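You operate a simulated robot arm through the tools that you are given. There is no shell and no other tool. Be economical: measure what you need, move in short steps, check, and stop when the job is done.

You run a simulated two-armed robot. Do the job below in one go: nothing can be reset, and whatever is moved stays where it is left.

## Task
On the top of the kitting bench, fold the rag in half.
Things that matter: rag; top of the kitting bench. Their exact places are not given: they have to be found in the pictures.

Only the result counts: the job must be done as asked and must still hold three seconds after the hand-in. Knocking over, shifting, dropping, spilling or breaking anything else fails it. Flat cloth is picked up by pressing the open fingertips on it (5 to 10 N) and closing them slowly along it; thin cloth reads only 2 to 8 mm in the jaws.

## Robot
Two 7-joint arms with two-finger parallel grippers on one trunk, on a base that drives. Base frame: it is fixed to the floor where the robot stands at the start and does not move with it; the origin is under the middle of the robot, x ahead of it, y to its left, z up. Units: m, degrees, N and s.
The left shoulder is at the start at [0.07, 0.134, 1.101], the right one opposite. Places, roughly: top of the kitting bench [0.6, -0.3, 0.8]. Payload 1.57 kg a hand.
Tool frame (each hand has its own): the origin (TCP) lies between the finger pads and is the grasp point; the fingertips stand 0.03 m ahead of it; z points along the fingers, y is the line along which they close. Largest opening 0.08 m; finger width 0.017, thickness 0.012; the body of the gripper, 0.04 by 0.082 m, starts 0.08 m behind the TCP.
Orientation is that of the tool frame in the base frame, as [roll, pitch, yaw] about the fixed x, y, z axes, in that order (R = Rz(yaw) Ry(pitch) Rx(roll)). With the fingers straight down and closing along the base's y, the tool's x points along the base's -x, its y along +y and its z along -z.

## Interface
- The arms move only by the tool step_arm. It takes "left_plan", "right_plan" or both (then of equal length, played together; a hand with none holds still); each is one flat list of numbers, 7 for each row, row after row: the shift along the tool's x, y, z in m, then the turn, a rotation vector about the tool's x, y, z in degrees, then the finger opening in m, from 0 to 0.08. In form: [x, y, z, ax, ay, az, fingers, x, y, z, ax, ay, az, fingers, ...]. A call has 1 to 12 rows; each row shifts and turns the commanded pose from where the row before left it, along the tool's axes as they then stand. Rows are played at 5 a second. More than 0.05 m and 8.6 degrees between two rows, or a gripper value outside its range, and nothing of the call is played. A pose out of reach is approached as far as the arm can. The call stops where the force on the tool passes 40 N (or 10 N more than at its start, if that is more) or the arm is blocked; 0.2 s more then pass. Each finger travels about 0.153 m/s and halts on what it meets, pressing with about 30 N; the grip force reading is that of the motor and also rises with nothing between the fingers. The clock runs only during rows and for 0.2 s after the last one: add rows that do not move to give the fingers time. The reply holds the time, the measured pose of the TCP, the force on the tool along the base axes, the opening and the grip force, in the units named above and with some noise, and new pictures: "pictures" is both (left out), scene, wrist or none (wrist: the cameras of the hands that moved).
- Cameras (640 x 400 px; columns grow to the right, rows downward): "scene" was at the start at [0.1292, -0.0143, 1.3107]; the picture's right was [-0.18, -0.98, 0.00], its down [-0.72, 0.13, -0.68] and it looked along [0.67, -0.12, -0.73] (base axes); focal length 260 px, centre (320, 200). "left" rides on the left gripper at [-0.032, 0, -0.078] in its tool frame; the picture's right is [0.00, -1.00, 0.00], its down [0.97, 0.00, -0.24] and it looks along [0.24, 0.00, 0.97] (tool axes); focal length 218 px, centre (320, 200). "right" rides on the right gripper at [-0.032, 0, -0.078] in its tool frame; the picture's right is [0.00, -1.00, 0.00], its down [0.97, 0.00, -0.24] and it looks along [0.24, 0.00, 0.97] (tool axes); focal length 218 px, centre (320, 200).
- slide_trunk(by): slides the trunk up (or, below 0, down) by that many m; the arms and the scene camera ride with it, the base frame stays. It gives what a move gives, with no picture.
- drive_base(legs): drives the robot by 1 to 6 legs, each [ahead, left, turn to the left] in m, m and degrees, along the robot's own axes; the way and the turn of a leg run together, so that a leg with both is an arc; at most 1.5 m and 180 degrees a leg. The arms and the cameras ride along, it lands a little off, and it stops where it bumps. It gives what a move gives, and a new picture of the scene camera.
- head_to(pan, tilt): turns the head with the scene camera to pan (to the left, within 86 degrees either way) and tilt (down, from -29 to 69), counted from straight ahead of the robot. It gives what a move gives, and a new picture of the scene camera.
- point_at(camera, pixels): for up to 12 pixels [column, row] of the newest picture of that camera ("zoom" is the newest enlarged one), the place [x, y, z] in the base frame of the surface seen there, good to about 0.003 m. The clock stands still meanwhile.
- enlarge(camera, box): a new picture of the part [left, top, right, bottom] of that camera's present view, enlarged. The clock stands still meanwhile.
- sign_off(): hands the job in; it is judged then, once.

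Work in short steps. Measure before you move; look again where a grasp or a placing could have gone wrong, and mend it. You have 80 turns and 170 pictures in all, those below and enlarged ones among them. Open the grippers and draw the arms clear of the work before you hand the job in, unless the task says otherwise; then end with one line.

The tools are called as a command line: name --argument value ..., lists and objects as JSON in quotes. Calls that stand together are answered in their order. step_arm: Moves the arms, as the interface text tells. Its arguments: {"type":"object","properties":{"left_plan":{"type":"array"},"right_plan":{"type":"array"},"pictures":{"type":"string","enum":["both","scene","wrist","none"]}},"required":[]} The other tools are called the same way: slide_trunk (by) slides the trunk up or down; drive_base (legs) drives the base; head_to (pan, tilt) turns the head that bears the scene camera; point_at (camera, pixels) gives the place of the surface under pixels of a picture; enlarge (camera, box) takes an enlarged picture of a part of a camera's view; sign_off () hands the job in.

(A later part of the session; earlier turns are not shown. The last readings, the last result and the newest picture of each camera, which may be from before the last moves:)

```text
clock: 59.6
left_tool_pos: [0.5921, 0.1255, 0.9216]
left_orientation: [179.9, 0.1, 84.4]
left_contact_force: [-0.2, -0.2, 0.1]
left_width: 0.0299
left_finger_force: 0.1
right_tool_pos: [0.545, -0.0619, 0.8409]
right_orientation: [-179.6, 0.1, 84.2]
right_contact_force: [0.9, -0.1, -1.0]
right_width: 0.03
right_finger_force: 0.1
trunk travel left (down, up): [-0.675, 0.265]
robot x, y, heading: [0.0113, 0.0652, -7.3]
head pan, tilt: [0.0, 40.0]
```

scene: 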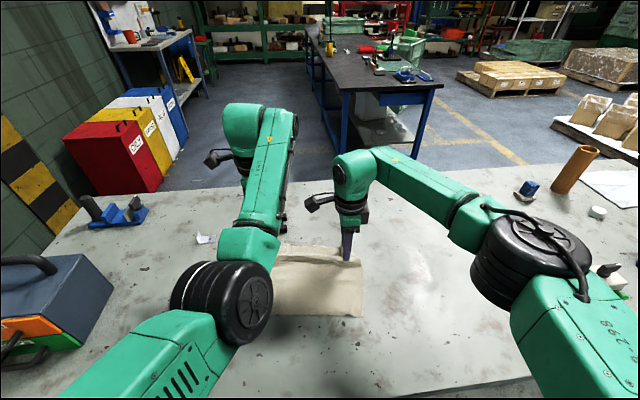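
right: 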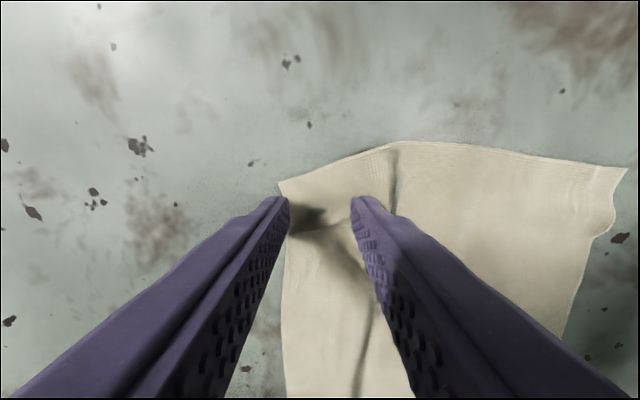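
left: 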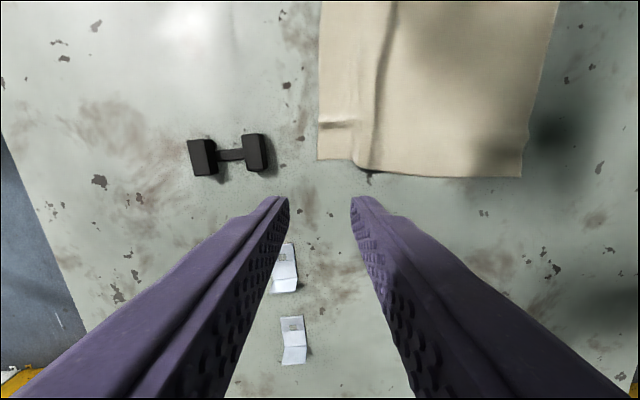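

Now clear. I bring the left hand down beside its far corner and nudge the right back onto its spot.

step_arm --left_plan '[-0.0127, -0.0048, 0, 0, 0, 0, 0.03, -0.0127, -0.0048, 0.005, 0, 0, 0, 0.03, -0.0127, -0.0048, 0.01, 0, 0, 0, 0.03, 0, 0, 0.025, 0, 0, 0, 0.03, 0, 0, 0.025, 0, 0, 0, 0.03, 0, 0, 0.014, 0, 0, 0, 0.03, 0, 0, 0, 0, 0, 0, 0.03]' --right_plan '[-0.0058, 0.0032, 0, 0, 0, 0, 0.03, 0, 0, 0, 0, 0, 0, 0.03, 0, 0, 0, 0, 0, 0, 0.03, 0, 0, 0, 0, 0, 0, 0.03, 0, 0, 0, 0, 0, 0, 0.03, 0, 0, 0, 0, 0, 0, 0.03, 0, 0, 0, 0, 0, 0, 0.03]' --pictures "wrist"

```text
clock: 61.2
left_tool_pos: [0.5774, 0.0884, 0.8412]
left_orientation: [179.8, 0.2, 84.5]
left_contact_force: [0.2, -0.2, 0.3]
left_width: 0.0302
left_finger_force: 0.0
left hand out of reach, approached as far as the arm can: row 2
right_tool_pos: [0.5472, -0.0681, 0.8405]
right_orientation: [-179.6, 0.2, 84.1]
right_contact_force: [-0.4, 0.1, -0.5]
right_width: 0.03
right_finger_force: 0.0
trunk travel left (down, up): [-0.675, 0.265]
robot x, y, heading: [0.013, 0.0622, -7.1]
head pan, tilt: [0.0, 40.0]
```

right: 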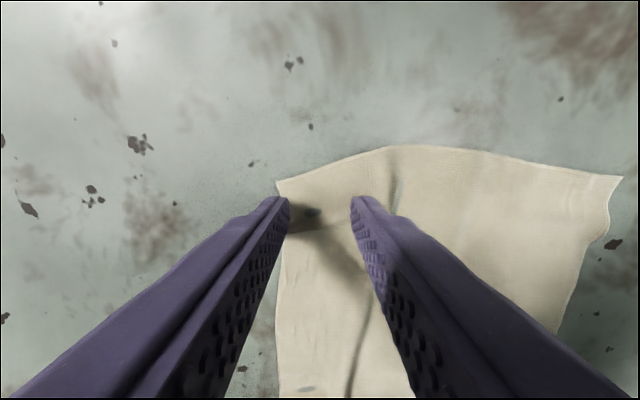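
left: 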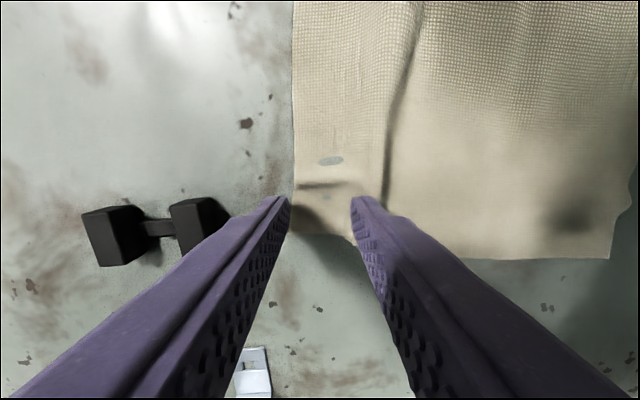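

Both outer fingers stand at the far edge near the corners. I lower to contact.

step_arm --left_plan '[0, -0.002, 0.004, 0, 0, 0, 0.03, 0, 0, 0.003, 0, 0, 0, 0.03, 0, 0, 0.0015, 0, 0, 0, 0.03, 0, 0, 0.001, 0, 0, 0, 0.03, 0, 0, 0, 0, 0, 0, 0.03]' --right_plan '[0, 0, 0.004, 0, 0, 0, 0.03, 0, 0, 0.003, 0, 0, 0, 0.03, 0, 0, 0.0015, 0, 0, 0, 0.03, 0, 0, 0.001, 0, 0, 0, 0.03, 0, 0, 0, 0, 0, 0, 0.03]' --pictures "none"

```text
clock: 62.5
left_tool_pos: [0.5762, 0.0888, 0.8317]
left_orientation: [179.9, 0.1, 84.5]
left_contact_force: [0.6, 0.4, -1.1]
left_width: 0.0301
left_finger_force: 0.1
right_tool_pos: [0.5473, -0.0687, 0.8316]
right_orientation: [-179.7, 0.2, 84.1]
right_contact_force: [-0.2, -0.6, 4.6]
right_width: 0.0301
right_finger_force: 0.2
trunk travel left (down, up): [-0.675, 0.265]
robot x, y, heading: [0.0129, 0.0675, -6.8]
head pan, tilt: [0.0, 40.0]
```

Right has touched (4.6 N), left not yet. I press a little further.

step_arm --left_plan '[0, 0, 0.001, 0, 0, 0, 0.03, 0, 0, 0.0008, 0, 0, 0, 0.03, 0, 0, 0, 0, 0, 0, 0.03]' --right_plan '[0, 0, 0.0006, 0, 0, 0, 0.03, 0, 0, 0, 0, 0, 0, 0.03, 0, 0, 0, 0, 0, 0, 0.03]' --pictures "none"

```text
clock: 63.2
left_tool_pos: [0.5745, 0.0879, 0.8307]
left_orientation: [179.8, 0.1, 84.5]
left_contact_force: [0.7, -1.1, 3.7]
left_width: 0.03
left_finger_force: 0.1
right_tool_pos: [0.5464, -0.069, 0.8318]
right_orientation: [-179.7, 0.1, 84.2]
right_contact_force: [-1.3, 0.1, 6.8]
right_width: 0.029
right_finger_force: 0.1
trunk travel left (down, up): [-0.675, 0.265]
robot x, y, heading: [0.0085, 0.0689, -7.2]
head pan, tilt: [0.0, 40.0]
```

I add 0.7 mm left and 0.4 mm right (to ~10 N), then close slowly.

step_arm --left_plan '[0, 0, 0.0008, 0, 0, 0, 0.03, 0, 0, 0, 0, 0, 0, 0.027, 0, 0, 0, 0, 0, 0, 0.024, 0, 0, 0, 0, 0, 0, 0.021, 0, 0, 0, 0, 0, 0, 0.018, 0, 0, 0, 0, 0, 0, 0.015, 0, 0, 0, 0, 0, 0, 0.012, 0, 0, 0, 0, 0, 0, 0.009, 0, 0, 0, 0, 0, 0, 0.006, 0, 0, 0, 0, 0, 0, 0.003, 0, 0, 0, 0, 0, 0, 0, 0, 0, 0, 0, 0, 0, 0]' --right_plan '[0, 0, 0.0005, 0, 0, 0, 0.03, 0, 0, 0, 0, 0, 0, 0.027, 0, 0, 0, 0, 0, 0, 0.024, 0, 0, 0, 0, 0, 0, 0.021, 0, 0, 0, 0, 0, 0, 0.018, 0, 0, 0, 0, 0, 0, 0.015, 0, 0, 0, 0, 0, 0, 0.012, 0, 0, 0, 0, 0, 0, 0.009, 0, 0, 0, 0, 0, 0, 0.006, 0, 0, 0, 0, 0, 0, 0.003, 0, 0, 0, 0, 0, 0, 0, 0, 0, 0, 0, 0, 0, 0]' --pictures "wrist"

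```text
clock: 65.8
left_tool_pos: [0.5742, 0.0883, 0.8312]
left_orientation: [179.7, 0.1, 84.5]
left_contact_force: [-2.6, 0.4, 17.6]
left_width: 0.002
left_finger_force: 23.7
right_tool_pos: [0.5434, -0.0687, 0.8307]
right_orientation: [-179.9, 0.1, 84.3]
right_contact_force: [0.1, 0.7, 1.4]
right_width: 0.0017
right_finger_force: 23.6
trunk travel left (down, up): [-0.675, 0.265]
robot x, y, heading: [0.0129, 0.0641, -7.4]
head pan, tilt: [0.0, 40.0]
```

right: 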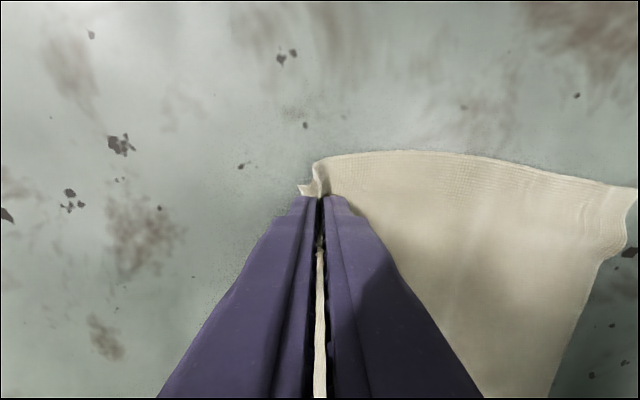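
left: 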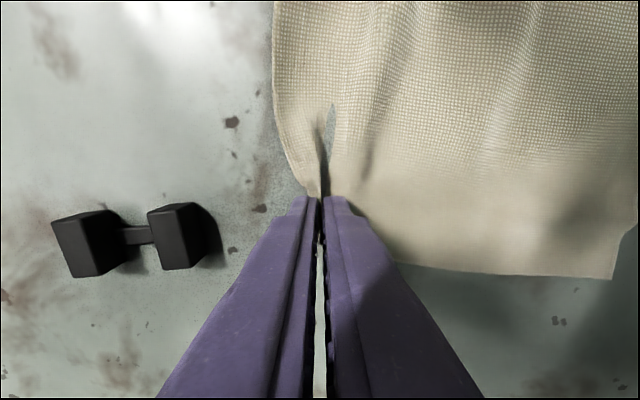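

Both hands hold the edge strip clamped along the fold direction (2.0 and 1.7 mm). I play the first half of the tilting arc toward the robot.

step_arm --left_plan '[0, -0.0052, -0.0193, -5, 0, 0, 0, 0, -0.0087, -0.0187, -5, 0, 0, 0, 0, -0.012, -0.0177, -5, 0, 0, 0, 0, -0.0148, -0.016, -5, 0, 0, 0, 0, -0.0172, -0.0142, -5, 0, 0, 0, 0, -0.019, -0.0117, -5, 0, 0, 0]' --right_plan '[0, -0.005, -0.0193, -5, 0, 0, 0, 0, -0.0082, -0.0187, -5, 0, 0, 0, 0, -0.011, -0.0175, -5, 0, 0, 0, 0, -0.0138, -0.0157, -5, 0, 0, 0, 0, -0.0159, -0.0137, -5, 0, 0, 0, 0, -0.0177, -0.0111, -5, 0, 0, 0]'

```text
clock: 67.2
left_tool_pos: [0.5052, 0.1043, 0.9497]
left_orientation: [143.0, -0.7, 85.4]
left_contact_force: [-4.0, -8.4, -1.5]
left_width: 0.002
left_finger_force: 23.3
right_tool_pos: [0.4602, -0.0607, 0.9058]
right_orientation: [150.1, 0.1, 84.1]
right_contact_force: [3.3, 8.3, 2.6]
right_width: 0.0018
right_finger_force: 23.7
trunk travel left (down, up): [-0.675, 0.265]
robot x, y, heading: [0.013, 0.0657, -7.0]
head pan, tilt: [0.0, 40.0]
```

scene: 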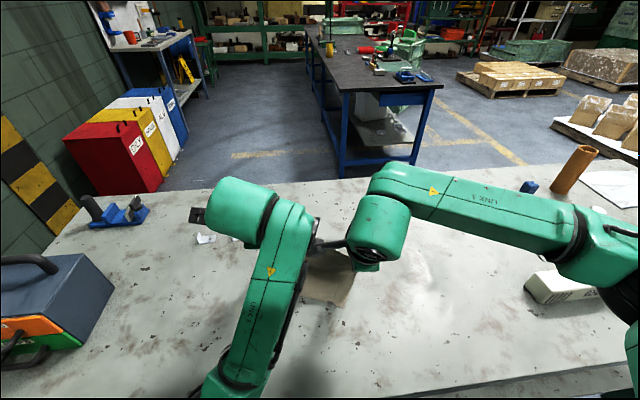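
right: 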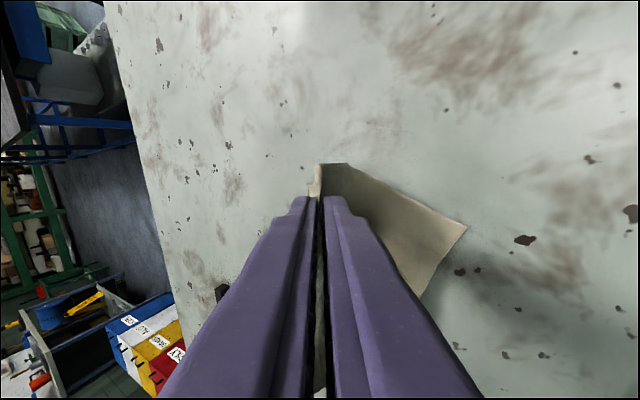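
left: 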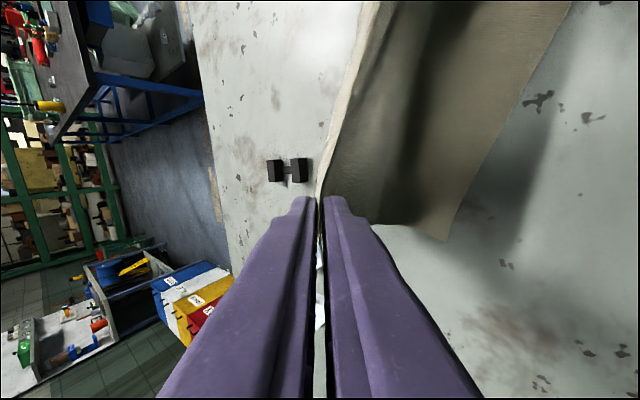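

The left hand is off its planned pose (z 0.95 instead of 0.905); I hold still to see whether it settles.

step_arm --left_plan '[0, 0, 0, 0, 0, 0, 0, 0, 0, 0, 0, 0, 0, 0]' --pictures "wrist"

```text
clock: 67.8
left_tool_pos: [0.5058, 0.1049, 0.9468]
left_orientation: [143.5, -0.9, 85.5]
left_contact_force: [-2.7, -6.8, -1.4]
left_width: 0.0019
left_finger_force: 23.5
right_tool_pos: [0.4612, -0.0596, 0.9047]
right_orientation: [150.4, 0.1, 84.0]
right_contact_force: [2.2, 6.4, 2.2]
right_width: 0.0016
right_finger_force: 23.5
trunk travel left (down, up): [-0.675, 0.265]
robot x, y, heading: [0.0153, 0.0667, -6.9]
head pan, tilt: [0.0, 40.0]
```

left: 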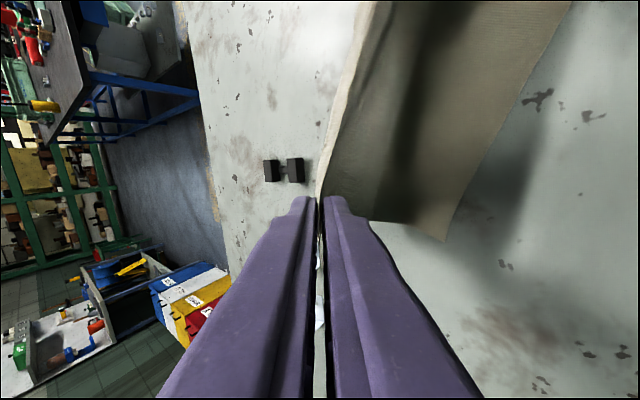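

It does not settle, so something holds the left arm. I enlarge the scene around the wrists.

enlarge --camera "scene" --box '[180, 150, 440, 320]'

```text
2.35 times, centred on (310, 235) of scene
```

zoom: 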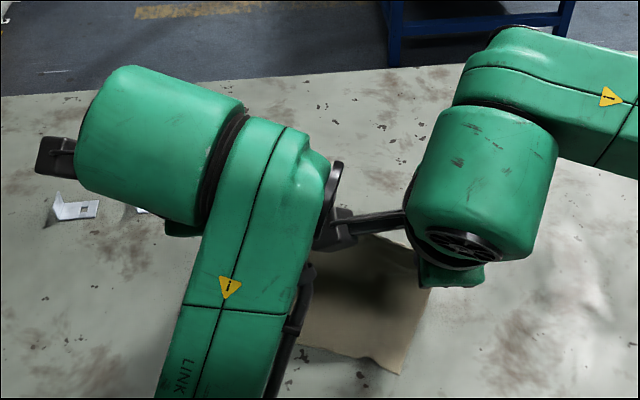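

The right wrist's bracket is pressing on the left arm's link. I lay the edge back down by reversing the arc, so I can turn the right bracket outward.

step_arm --left_plan '[0, 0, 0, 5, 0, 0, 0, 0, 0.019, 0.0117, 5, 0, 0, 0, 0, 0.0172, 0.0142, 5, 0, 0, 0, 0, 0.0148, 0.016, 5, 0, 0, 0, 0, 0.012, 0.0177, 5, 0, 0, 0, 0, 0.0087, 0.0187, 5, 0, 0, 0, 0, 0.0052, 0.0183, 0, 0, 0, 0, 0, 0, 0, 0, 0, 0, 0]' --right_plan '[0, 0, 0, 5, 0, 0, 0, 0, 0.0177, 0.0111, 5, 0, 0, 0, 0, 0.0159, 0.0137, 5, 0, 0, 0, 0, 0.0138, 0.0157, 5, 0, 0, 0, 0, 0.011, 0.0175, 5, 0, 0, 0, 0, 0.0082, 0.0187, 5, 0, 0, 0, 0, 0.005, 0.0183, 0, 0, 0, 0, 0, 0, 0, 0, 0, 0, 0]' --pictures "wrist"

```text
clock: 68.5
left_tool_pos: [0.5137, 0.1552, 0.8845]
left_orientation: [158.4, -9.2, 87.7]
left_contact_force: [-3.2, -16.3, 1.2]
left_width: 0.0018
left_finger_force: 23.1
right_tool_pos: [0.4777, -0.0548, 0.9034]
right_orientation: [159.2, -0.7, 85.0]
right_contact_force: [3.9, 16.6, -0.3]
right_width: 0.0018
right_finger_force: 24.2
trunk travel left (down, up): [-0.675, 0.265]
robot x, y, heading: [0.0097, 0.0646, -7.0]
head pan, tilt: [0.0, 40.0]
stopped in row 2 (left hand): the arm was blocked; the commanded pose is now the measured one
```

right: 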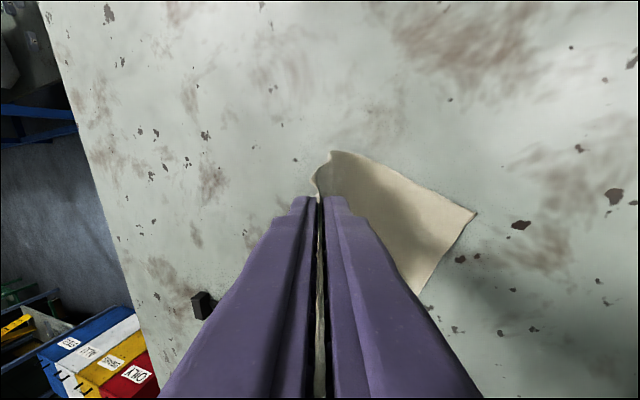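
left: 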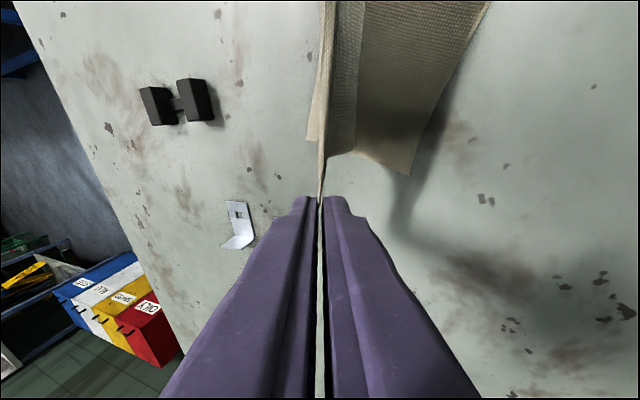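

The left swung outward (y 0.155) and the cloth is taut. I straighten both hands in place and then lay the edge forward and down in small steps, keeping them apart.

step_arm --left_plan '[-0.006, 0, 0, 5.4, 0, 0, 0, -0.004, 0, 0, 5.4, 0, 0, 0, 0, 0, 0, 5.4, 0, 0, 0, 0, 0, 0, 5.4, 0, 0, 0, -0.005, 0.0165, 0.01, 0, 0, 0, 0, -0.005, 0.0165, 0.01, 0, 0, 0, 0, -0.005, 0.0165, 0.015, 0, 0, 0, 0, -0.005, 0.0165, 0.014, 0, 0, 0, 0]' --right_plan '[0, 0, 0, 5.2, 0, 0, 0, 0, 0, 0, 5.2, 0, 0, 0, 0, 0, 0, 5.2, 0, 0, 0, 0, 0, 0, 5.2, 0, 0, 0, -0.004, 0.017, 0.015, 0, 0, 0, 0, -0.004, 0.017, 0.015, 0, 0, 0, 0, -0.004, 0.017, 0.02, 0, 0, 0, 0, -0.004, 0.017, 0.019, 0, 0, 0, 0]'

```text
clock: 69.0
left_tool_pos: [0.5264, 0.206, 0.8714]
left_orientation: [166.3, -16.7, 92.3]
left_contact_force: [0.1, 0.1, -0.5]
left_width: 0.0
left_finger_force: 21.3
left hand out of reach, approached as far as the arm can: row 2
right_tool_pos: [0.4766, -0.0593, 0.903]
right_orientation: [167.4, -0.1, 84.4]
right_contact_force: [-0.8, -0.1, -0.5]
right_width: 0.0018
right_finger_force: 23.4
trunk travel left (down, up): [-0.675, 0.265]
robot x, y, heading: [0.0137, 0.0643, -7.2]
head pan, tilt: [0.0, 40.0]
stopped in row 2 (left hand): the arm was blocked; the commanded pose is now the measured one
```

scene: 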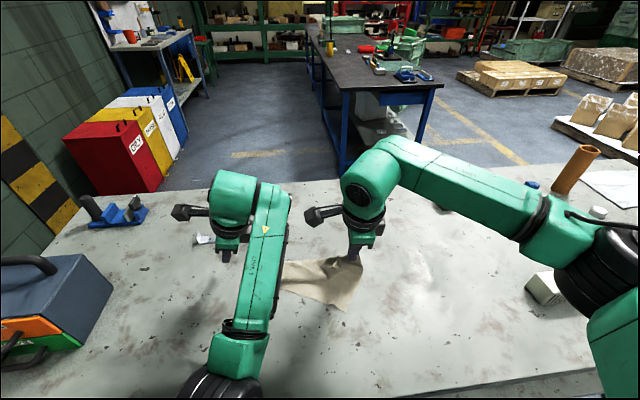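
right: 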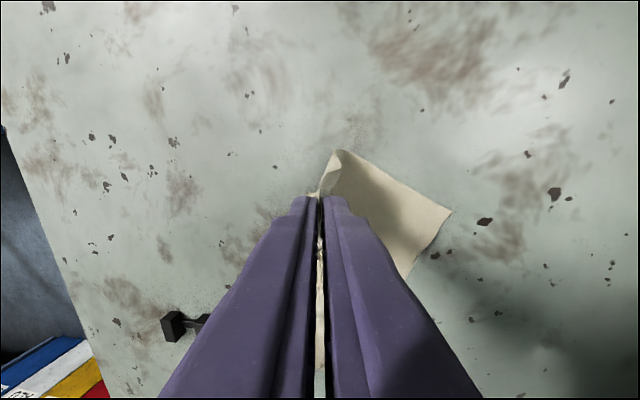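
left: 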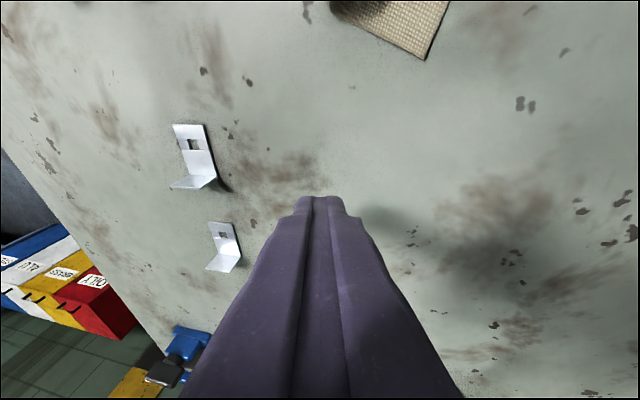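

The left corner slipped free; the right still holds its corner. I lift and straighten the left hand while the right lays its corner back down forward, releases and rises.

step_arm --left_plan '[0, 0, -0.02, 0, 0, 0, 0, 0, 0, -0.03, 4.6, -5.6, 0, 0, 0, 0, -0.02, 4.6, -5.6, 0, 0, 0, 0, 0, 4.6, -5.6, 0, 0, 0, 0, 0, 0, 0, 8, 0, 0, 0, 0, 0, 0, 0, 0.03, 0, 0, 0, 0, 0, 0, 0.03, 0, 0, 0, 0, 0, 0, 0.03, 0, 0, 0, 0, 0, 0, 0.03, 0, 0, 0, 0, 0, 0, 0.03, 0, 0, 0, 0, 0, 0, 0.03]' --right_plan '[0, 0.018, 0.016, 6.3, 0, 0, 0, 0, 0.018, 0.018, 6.3, 0, 0, 0, 0, 0.018, 0.018, 0, 0, 0, 0, 0, 0.016, 0.016, 0, 0, 0, 0, 0, 0, 0, 0, 0, 0, 0, 0, 0, 0, 0, 0, 0, 0.01, 0, 0, 0, 0, 0, 0, 0.025, 0, 0, 0, 0, 0, 0, 0.035, 0, 0, -0.03, 0, 0, 0, 0.035, 0, 0, -0.03, 0, 0, 0, 0.03, 0, 0, -0.03, 0, 0, 0, 0.03]'

```text
clock: 71.4
left_tool_pos: [0.5672, 0.2056, 0.8905]
left_orientation: [-179.6, 0.1, 82.3]
left_contact_force: [-0.2, -0.2, 0.2]
left_width: 0.03
left_finger_force: 0.2
left hand out of reach, approached as far as the arm can: row 2, 3, 4
right_tool_pos: [0.5496, -0.0667, 0.9311]
right_orientation: [-179.9, -0.1, 84.5]
right_contact_force: [0.2, -0.2, -0.3]
right_width: 0.0301
right_finger_force: 0.0
trunk travel left (down, up): [-0.675, 0.265]
robot x, y, heading: [0.0123, 0.0649, -6.9]
head pan, tilt: [0.0, 40.0]
```

scene: 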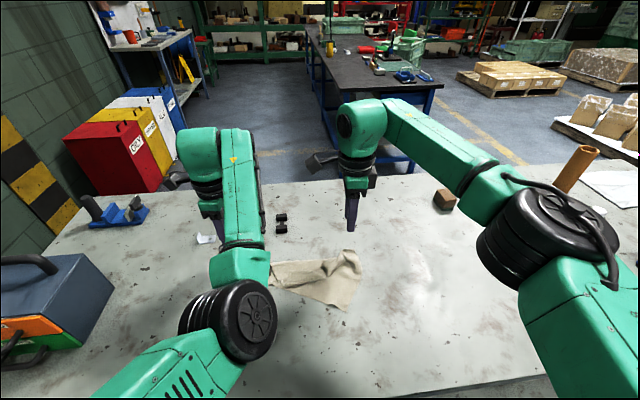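
right: 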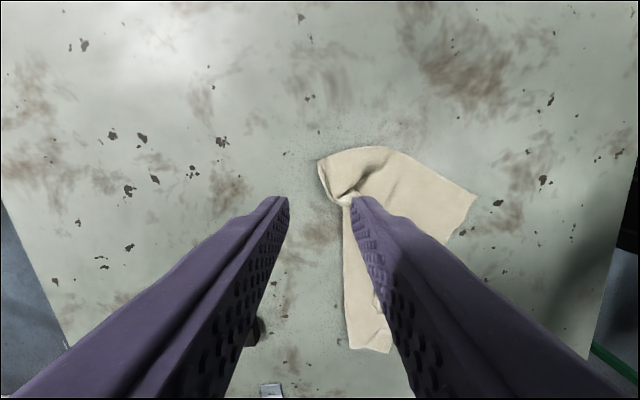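
left: 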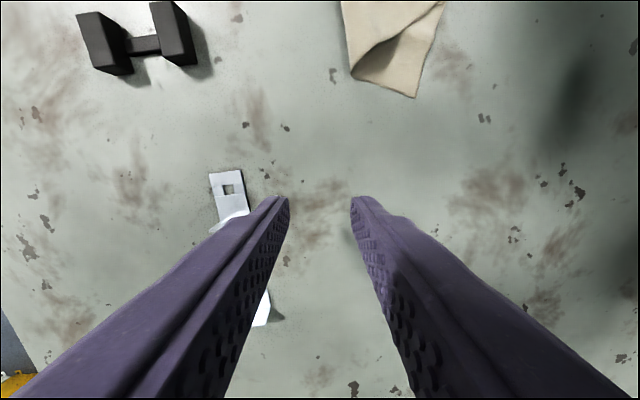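

The cloth is partly crumpled. I draw the left arm back and turn the right hand back by 90° so that I can see the whole rag.

step_arm --left_plan '[0, 0, -0.02, 0, 0, 0, 0.03, 0.01, -0.02, -0.01, 0, 0, 8, 0.03, 0.01, -0.02, -0.01, 0, 0, 0, 0.03, 0.01, -0.02, -0.01, 0, 0, 0, 0.03, 0.01, -0.02, -0.01, 0, 0, 0, 0.03, 0.01, -0.02, -0.01, 0, 0, 0, 0.03, 0.01, -0.02, -0.01, 0, 0, 0, 0.03, 0, 0, 0, 0, 0, 0, 0.03, 0, 0, 0, 0, 0, 0, 0.03, 0, 0, 0, 0, 0, 0, 0.03, 0, 0, 0, 0, 0, 0, 0.03]' --right_plan '[0, 0, -0.01, 0, 0, -8.2, 0.03, -0.01, 0, -0.01, 0, 0, -8.2, 0.03, -0.01, 0, 0, 0, 0, -8.2, 0.03, -0.01, 0, 0, 0, 0, -8.2, 0.03, 0, 0, 0, 0, 0, -8.2, 0.03, 0, 0, 0, 0, 0, -8.2, 0.03, 0, 0, 0, 0, 0, -8.2, 0.03, 0, 0, 0, 0, 0, -8.2, 0.03, 0, 0, 0, 0, 0, -8.2, 0.03, 0, 0, 0, 0, 0, -8.2, 0.03, 0, 0, 0, 0, 0, -8.2, 0.03]'

```text
clock: 73.8
left_tool_pos: [0.5272, 0.3204, 0.9545]
left_orientation: [-179.8, 0.1, 74.3]
left_contact_force: [0.1, 0.2, -1.0]
left_width: 0.0301
left_finger_force: 0.0
left hand out of reach, approached as far as the arm can: row 1, 2, 3, 4, 5, 6, 7
right_tool_pos: [0.5568, -0.0969, 0.9515]
right_orientation: [179.9, -0.1, 174.8]
right_contact_force: [0.8, 0.1, -1.0]
right_width: 0.0302
right_finger_force: 0.0
trunk travel left (down, up): [-0.675, 0.265]
robot x, y, heading: [0.0131, 0.0679, -7.0]
head pan, tilt: [0.0, 40.0]
```

scene: 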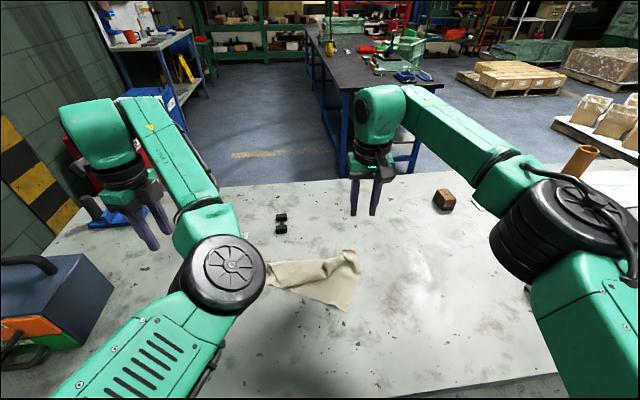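
right: 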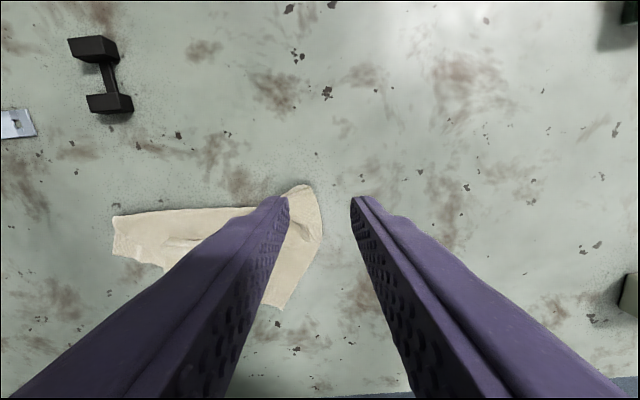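
left: 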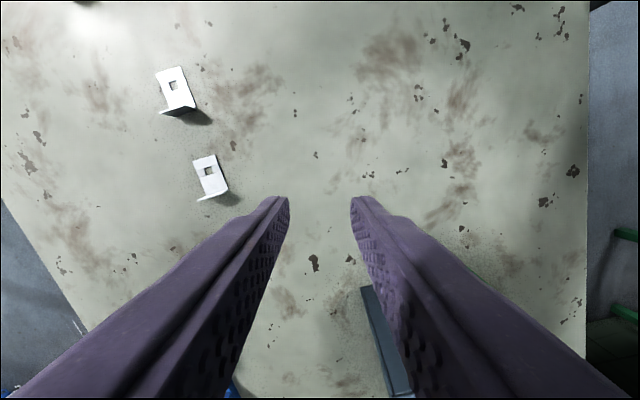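

I enlarge the rag and measure it.

enlarge --camera "scene" --box '[250, 235, 380, 325]'

point_at --camera "right" --pixels '[[114, 216], [252, 208], [305, 187], [321, 235], [274, 305], [113, 252], [160, 262]]'

```text
4.44 times, centred on (315, 280) of scene
```

zoom: 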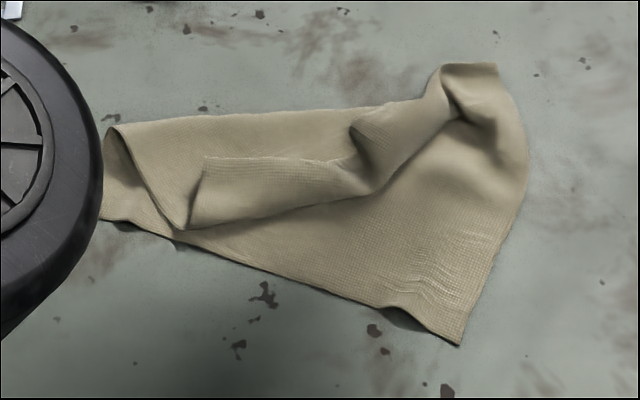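

```text
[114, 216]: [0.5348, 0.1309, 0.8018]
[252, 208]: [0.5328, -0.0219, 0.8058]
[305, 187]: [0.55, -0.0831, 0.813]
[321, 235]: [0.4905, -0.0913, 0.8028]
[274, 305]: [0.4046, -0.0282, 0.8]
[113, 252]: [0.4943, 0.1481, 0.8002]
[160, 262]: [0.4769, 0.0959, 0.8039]
```

Plan: grip corners A (tail, zoom ~(215,175)) and B (zoom ~(475,80)) from above, hang the cloth, lay its lower half toward the robot and the top half forward over it – no tilting needed. I measure the grip spots.

point_at --camera "zoom" --pixels '[[208, 160], [197, 185], [188, 225], [225, 180], [250, 170], [300, 175], [443, 70], [496, 66], [470, 70], [475, 95], [350, 130], [460, 342]]'

enlarge --camera "right" --box '[100, 170, 340, 320]'

```text
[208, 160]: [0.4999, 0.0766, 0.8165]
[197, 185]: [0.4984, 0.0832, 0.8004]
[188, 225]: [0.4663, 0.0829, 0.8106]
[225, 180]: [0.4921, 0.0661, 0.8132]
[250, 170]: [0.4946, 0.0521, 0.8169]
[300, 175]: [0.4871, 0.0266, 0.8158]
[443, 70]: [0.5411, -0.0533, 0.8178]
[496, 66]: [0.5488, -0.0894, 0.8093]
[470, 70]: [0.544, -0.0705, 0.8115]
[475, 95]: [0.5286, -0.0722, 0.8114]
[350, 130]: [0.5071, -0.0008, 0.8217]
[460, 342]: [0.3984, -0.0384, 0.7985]
```

```text
2.67 times, centred on (220, 245) of right
```

zoom: 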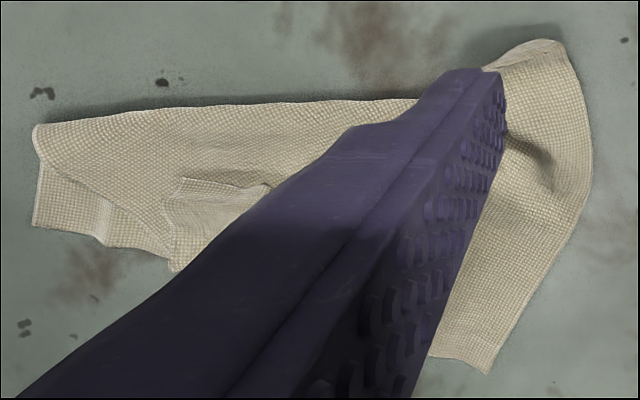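

Grip spots: left (0.488, 0.062), right (0.536, -0.072). I swing the left hand back to the normal orientation above its spot and bring the right above its own.

step_arm --left_plan '[-0.0216, 0.0026, 0.006, 0, 0, -8.3, 0.03, -0.0217, -0.0005, 0.006, 0, 0, -8.3, 0.03, -0.0214, -0.0036, 0.006, 0, 0, -8.3, 0.03, -0.0207, -0.0067, 0.006, 0, 0, -8.3, 0.03, -0.0195, -0.0096, 0.006, 0, 0, -8.3, 0.03, -0.0179, -0.0124, 0.006, 0, 0, -8.3, 0.03, -0.0159, -0.0148, 0.006, 0, 0, -8.3, 0.03, -0.0136, -0.0169, 0.006, 0, 0, -8.3, 0.03, -0.0111, -0.0187, 0.006, 0, 0, -8.3, 0.03, -0.0082, -0.0201, 0.006, 0, 0, -8.3, 0.03, -0.0053, -0.0211, 0.006, 0, 0, -8.3, 0.03, -0.0022, -0.0216, 0.006, 0, 0, -8.3, 0.03]' --right_plan '[0.0058, 0.0058, 0.02, 0, 0, 0, 0.03, 0.0058, 0.0058, 0.02, 0, 0, 0, 0.03, 0.0058, 0.0058, 0.02, 0, 0, 0, 0.03, 0.0058, 0.0058, 0.02, 0, 0, 0, 0.03, 0, 0, 0, 0, 0, 0, 0.03, 0, 0, 0, 0, 0, 0, 0.03, 0, 0, 0, 0, 0, 0, 0.03, 0, 0, 0, 0, 0, 0, 0.03, 0, 0, 0, 0, 0, 0, 0.03, 0, 0, 0, 0, 0, 0, 0.03, 0, 0, 0, 0, 0, 0, 0.03, 0, 0, 0, 0, 0, 0, 0.03]' --pictures "wrist"

```text
clock: 76.4
left_tool_pos: [0.5616, 0.1055, 0.8624]
left_orientation: [179.8, -0.1, 174.6]
left_contact_force: [0.5, -0.4, -1.5]
left_width: 0.0299
left_finger_force: 0.1
left hand out of reach, approached as far as the arm can: row 1, 2, 3, 4, 5, 6, 7, 8, 10
right_tool_pos: [0.5366, -0.0719, 0.8715]
right_orientation: [179.9, -0.2, 174.5]
right_contact_force: [-0.9, -0.1, -0.7]
right_width: 0.0297
right_finger_force: 0.0
trunk travel left (down, up): [-0.675, 0.265]
robot x, y, heading: [0.0101, 0.0655, -6.7]
head pan, tilt: [0.0, 40.0]
```

right: 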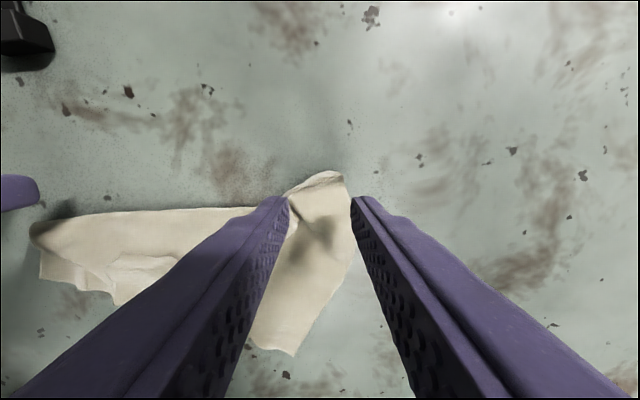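
left: 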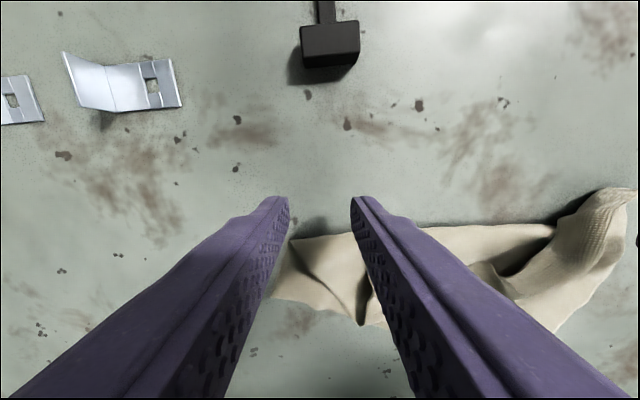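

The left is still at (0.562,0.106); I bring it to its spot and lower both – right straddling the curled corner flap down to the bench, left to just above the tail.

step_arm --left_plan '[0.0173, -0.0126, -0.005, 0, 0, 0, 0.03, 0.0173, -0.0126, 0, 0, 0, 0, 0.03, 0.0173, -0.0126, 0, 0, 0, 0, 0.03, 0.0173, -0.0124, 0, 0, 0, 0, 0.03, 0, 0, 0.01, 0, 0, 0, 0.03, 0, 0, 0.01, 0, 0, 0, 0.03, 0, 0, 0, 0, 0, 0, 0.03]' --right_plan '[0, 0, 0, 0, 0, 0, 0.036, 0, 0, 0.01, 0, 0, 0, 0.036, 0, 0, 0.01, 0, 0, 0, 0.036, 0, 0, 0.01, 0, 0, 0, 0.036, 0, 0, 0.005, 0, 0, 0, 0.036, 0, 0, 0.003, 0, 0, 0, 0.036, 0, 0, 0, 0, 0, 0, 0.036]' --pictures "wrist"

```text
clock: 78.0
left_tool_pos: [0.5435, 0.0799, 0.8324]
left_orientation: [177.7, 3.1, 176.5]
left_contact_force: [-3.1, 0.4, 27.6]
left_width: 0.0291
left_finger_force: 0.0
left hand out of reach, approached as far as the arm can: row 1, 2, 3, 4
right_tool_pos: [0.5332, -0.0719, 0.8357]
right_orientation: [-180.0, 0.1, 174.6]
right_contact_force: [-0.5, -0.2, 0.1]
right_width: 0.0362
right_finger_force: 0.1
trunk travel left (down, up): [-0.675, 0.265]
robot x, y, heading: [0.0048, 0.0614, -6.6]
head pan, tilt: [0.0, 40.0]
stopped in row 7 (left hand): the force on the tool passed its limit (the readings are from after the stop); the commanded pose is now the measured one
```

right: 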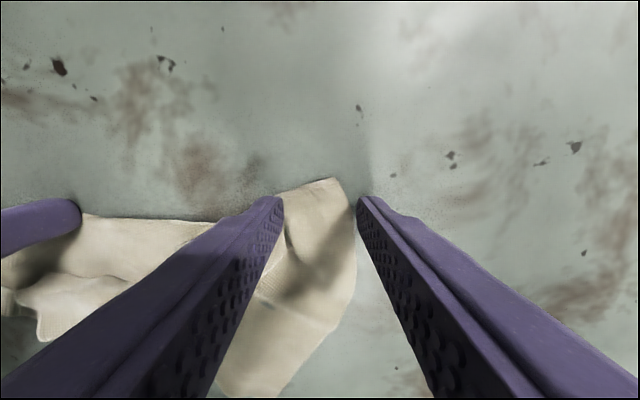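
left: 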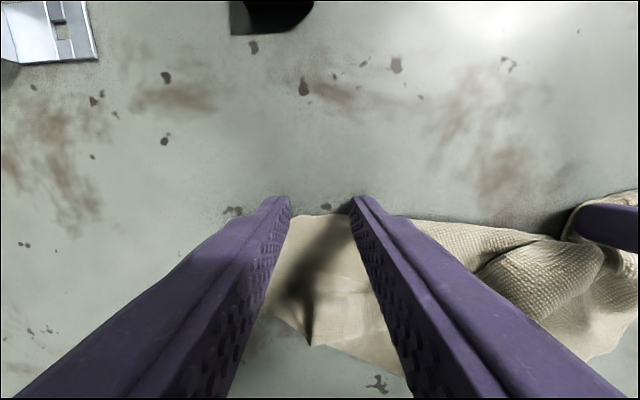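

Right straddles the corner flap; the left arm is stuck in an awkward posture. I close the right on the flap while lifting the left high and drawing it back to free its posture.

step_arm --left_plan '[0, 0, -0.02, 0, 0, 0, 0.03, 0, 0.01, -0.04, 0, 0, 0, 0.03, 0, 0.01, -0.04, 0, 0, 0, 0.03, 0, 0.01, -0.04, 0, 0, 0, 0.03, 0, 0.01, -0.04, 0, 0, 0, 0.03, 0.01, 0, 0, 0, 0, 0, 0.03, 0.01, 0, 0, 0, 0, 0, 0.03, 0.02, 0, 0, 0, 0, 0, 0.03, 0.02, 0, 0, 0, 0, 0, 0.03, 0.02, -0.01, 0, 0, 0, 0, 0.03, 0, 0, 0, 0, 0, 0, 0.03, 0, 0, 0, 0, 0, 0, 0.03]' --right_plan '[0, 0, 0.002, 0, 0, 0, 0.036, 0, 0, 0.001, 0, 0, 0, 0.032, 0, 0, 0, 0, 0, 0, 0.028, 0, 0, 0, 0, 0, 0, 0.024, 0, 0, 0, 0, 0, 0, 0.02, 0, 0, 0, 0, 0, 0, 0.016, 0, 0, 0, 0, 0, 0, 0.012, 0, 0, 0, 0, 0, 0, 0.008, 0, 0, 0, 0, 0, 0, 0.005, 0, 0, 0, 0, 0, 0, 0.002, 0, 0, 0, 0, 0, 0, 0, 0, 0, 0, 0, 0, 0, 0]'

```text
clock: 80.6
left_tool_pos: [0.5958, 0.0899, 0.9822]
left_orientation: [178.2, 2.6, 176.3]
left_contact_force: [0.0, 0.0, -0.3]
left_width: 0.03
left_finger_force: 0.0
left hand out of reach, approached as far as the arm can: row 2, 3, 4, 5, 6, 7, 8, 9, 10
right_tool_pos: [0.5344, -0.0701, 0.8323]
right_orientation: [179.9, 0.1, 174.6]
right_contact_force: [1.1, 1.2, 20.0]
right_width: 0.0029
right_finger_force: 23.9
trunk travel left (down, up): [-0.675, 0.265]
robot x, y, heading: [0.0108, 0.0664, -6.9]
head pan, tilt: [0.0, 40.0]
```

scene: 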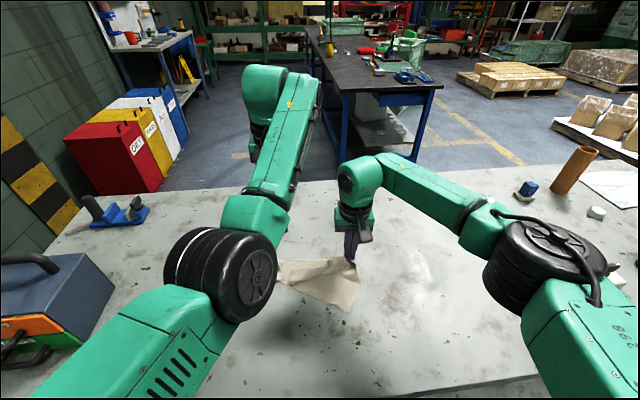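
right: 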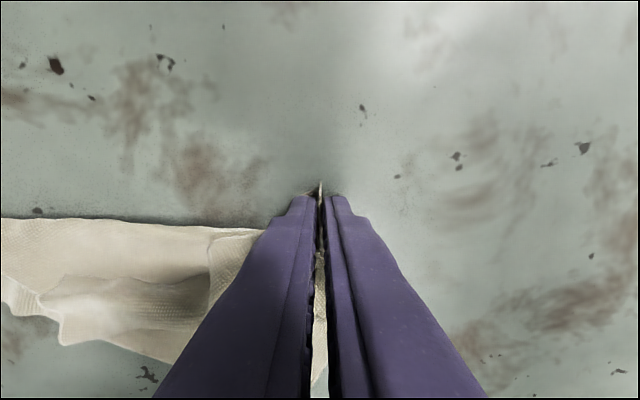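
left: 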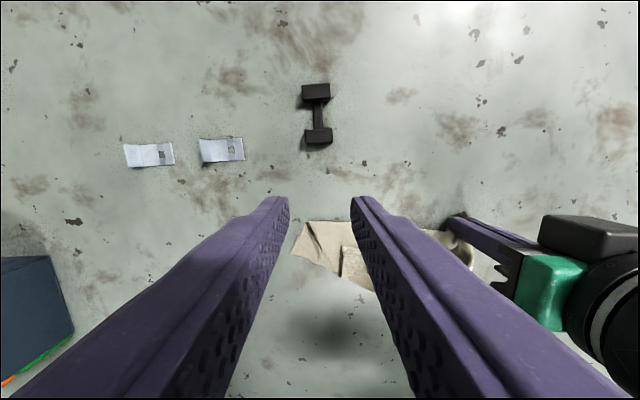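

Right holds corner B (2.9 mm). I back the base 0.07 m and slightly right, so the left hand's reachable zone covers corner A.

drive_base --legs '[[-0.07, -0.015, 0]]'

```text
clock: 81.6
left_tool_pos: [0.5229, 0.0839, 0.9817]
left_orientation: [178.1, 2.6, 176.4]
left_contact_force: [-0.5, -0.2, -0.7]
left_width: 0.0301
left_finger_force: 0.1
right_tool_pos: [0.4619, -0.0765, 0.8321]
right_orientation: [180.0, 0.1, 174.5]
right_contact_force: [3.0, 0.9, 18.2]
right_width: 0.0029
right_finger_force: 24.2
trunk travel left (down, up): [-0.675, 0.265]
robot x, y, heading: [-0.0593, 0.0618, -6.8]
head pan, tilt: [0.0, 40.0]
```

scene: 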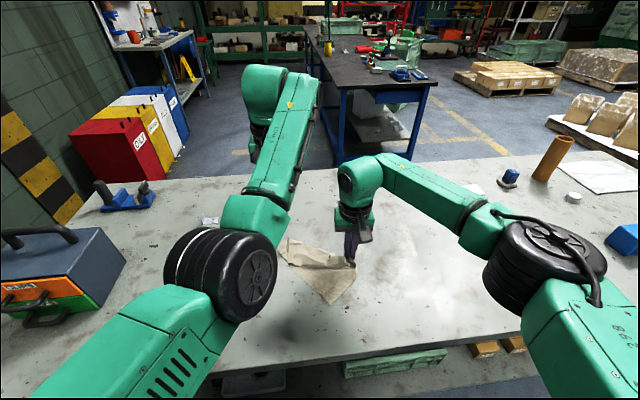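

I carry B forward again by 0.07 m (slightly raised) and lower the left hand to just above the tail, then look.

step_arm --left_plan '[0, 0, 0.03, 0, 0, 0, 0.03, 0, 0, 0.03, 0, 0, 0, 0.03, 0.005, -0.003, 0.025, 0, 0, 0, 0.03, 0.005, -0.003, 0.02, 0, 0, 0, 0.03, 0.005, -0.003, 0, 0, 0, 0, 0.03, 0.005, -0.003, 0, 0, 0, 0, 0.03]' --right_plan '[0, 0, -0.015, 0, 0, 0, 0, -0.0175, 0, 0, 0, 0, 0, 0, -0.0175, 0, 0, 0, 0, 0, 0, -0.0175, 0, 0, 0, 0, 0, 0, -0.0175, 0, 0, 0, 0, 0, 0, 0, 0, 0.013, 0, 0, 0, 0]'

```text
clock: 83.0
left_tool_pos: [0.5104, 0.0733, 0.8744]
left_orientation: [178.1, 2.4, 176.1]
left_contact_force: [-0.2, -0.5, -0.5]
left_width: 0.03
left_finger_force: 0.1
right_tool_pos: [0.5168, -0.0827, 0.8313]
right_orientation: [-179.8, 0.1, 174.3]
right_contact_force: [0.7, 0.0, 1.0]
right_width: 0.0025
right_finger_force: 24.2
right hand out of reach, approached as far as the arm can: row 5
trunk travel left (down, up): [-0.675, 0.265]
robot x, y, heading: [-0.0599, 0.0588, -7.2]
head pan, tilt: [0.0, 40.0]
```

scene: 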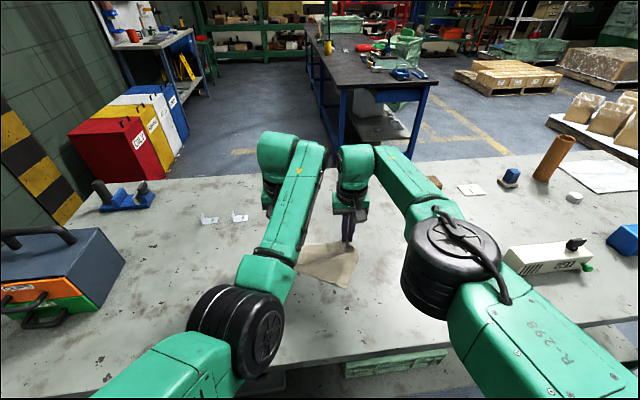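
right: 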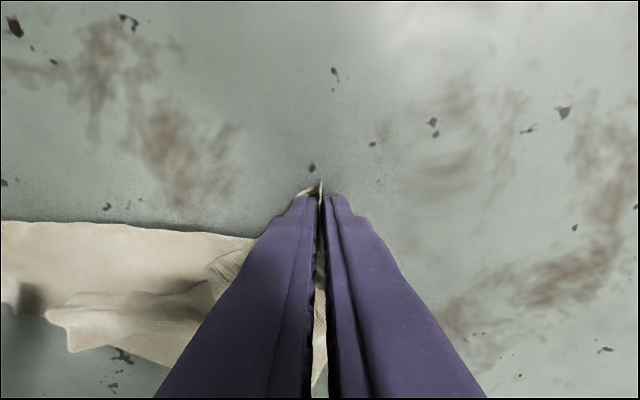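
left: 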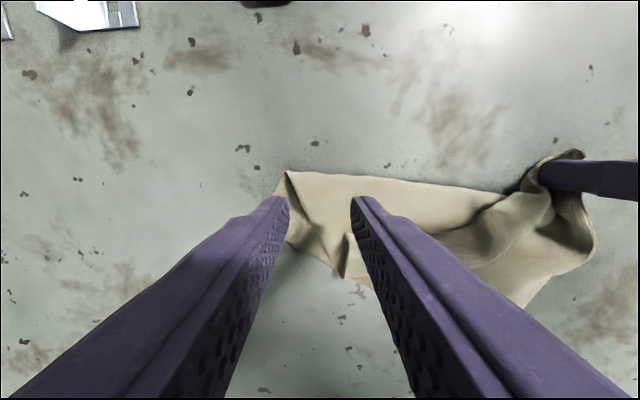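

In the left view the tail with corner A lies around (350,240)–(342,272); I measure it.

point_at --camera "left" --pixels '[[350, 234], [342, 276], [362, 255], [350, 255], [289, 172], [320, 225]]'

enlarge --camera "left" --box '[260, 150, 480, 300]'

```text
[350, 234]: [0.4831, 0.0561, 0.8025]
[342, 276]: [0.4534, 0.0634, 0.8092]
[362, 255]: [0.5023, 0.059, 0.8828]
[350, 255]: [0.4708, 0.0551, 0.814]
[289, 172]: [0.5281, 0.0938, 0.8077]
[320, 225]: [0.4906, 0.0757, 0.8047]
```

```text
2.67 times, centred on (370, 225) of left
```

zoom: 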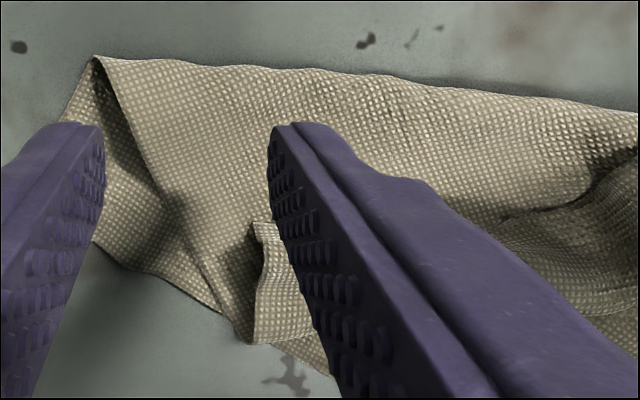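

Corner A is at (0.483,0.057), its strip running right at x≈0.455–0.485. I move the left hand onto it, lower to light contact and close, in one go.

step_arm --left_plan '[0.009, -0.009, 0, 0, 0, 0, 0.03, 0.009, -0.009, 0, 0, 0, 0, 0.03, 0.009, -0.009, 0, 0, 0, 0, 0.03, 0.009, -0.009, 0, 0, 0, 0, 0.03, 0, 0, 0.018, 0, 0, 0, 0.03, 0, 0, 0.012, 0, 0, 0, 0.03, 0, 0, 0.007, 0, 0, 0, 0.03, 0, 0, 0.004, 0, 0, 0, 0.03, 0, 0, 0, 0, 0, 0, 0.022, 0, 0, 0, 0, 0, 0, 0.015, 0, 0, 0, 0, 0, 0, 0.008, 0, 0, 0, 0, 0, 0, 0]' --pictures "wrist"

```text
clock: 85.6
left_tool_pos: [0.4849, 0.0553, 0.8319]
left_orientation: [177.1, 3.3, 177.6]
left_contact_force: [1.4, 0.4, 10.2]
left_width: 0.0
left_finger_force: 21.5
left hand out of reach, approached as far as the arm can: row 4
right_tool_pos: [0.5165, -0.0818, 0.8317]
right_orientation: [-180.0, 0.2, 174.3]
right_contact_force: [0.6, 0.2, 0.9]
right_width: 0.0027
right_finger_force: 23.9
trunk travel left (down, up): [-0.675, 0.265]
robot x, y, heading: [-0.0606, 0.0614, -7.2]
head pan, tilt: [0.0, 40.0]
```

left: 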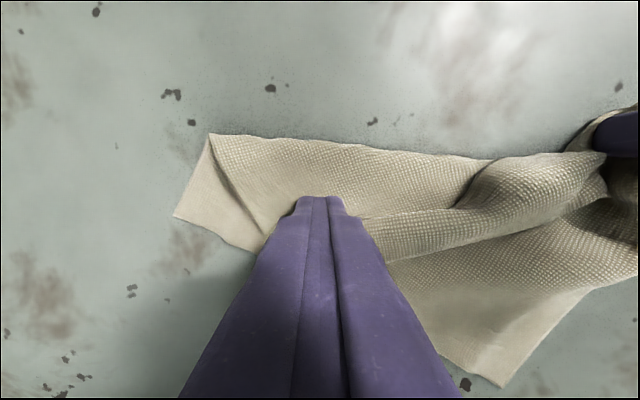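

The left missed: the strip lies 2 cm further right (from (360,215) on). I lift, shift, press and close once more.

step_arm --left_plan '[0, 0, -0.02, 0, 0, 0, 0.03, 0.006, -0.011, 0, 0, 0, 0, 0.03, 0.006, -0.012, 0, 0, 0, 0, 0.03, 0, 0, 0.012, 0, 0, 0, 0.03, 0, 0, 0.006, 0, 0, 0, 0.03, 0, 0, 0.002, 0, 0, 0, 0.03, 0, 0, 0, 0, 0, 0, 0.024, 0, 0, 0, 0, 0, 0, 0.018, 0, 0, 0, 0, 0, 0, 0.012, 0, 0, 0, 0, 0, 0, 0.006, 0, 0, 0, 0, 0, 0, 0, 0, 0, 0, 0, 0, 0, 0]' --pictures "wrist"

```text
clock: 88.2
left_tool_pos: [0.4736, 0.0404, 0.833]
left_orientation: [176.3, 3.9, 178.1]
left_contact_force: [6.3, -2.2, 33.2]
left_width: 0.0014
left_finger_force: 23.1
right_tool_pos: [0.5147, -0.0823, 0.8355]
right_orientation: [-180.0, 0.4, 174.3]
right_contact_force: [0.2, 1.1, 0.1]
right_width: 0.0024
right_finger_force: 23.7
trunk travel left (down, up): [-0.675, 0.265]
robot x, y, heading: [-0.0594, 0.0603, -6.8]
head pan, tilt: [0.0, 40.0]
```

left: 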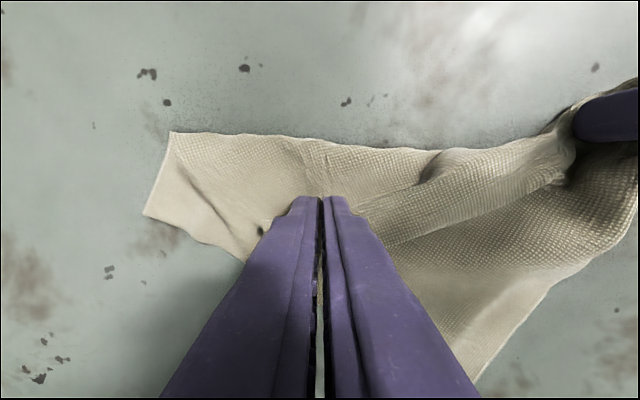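

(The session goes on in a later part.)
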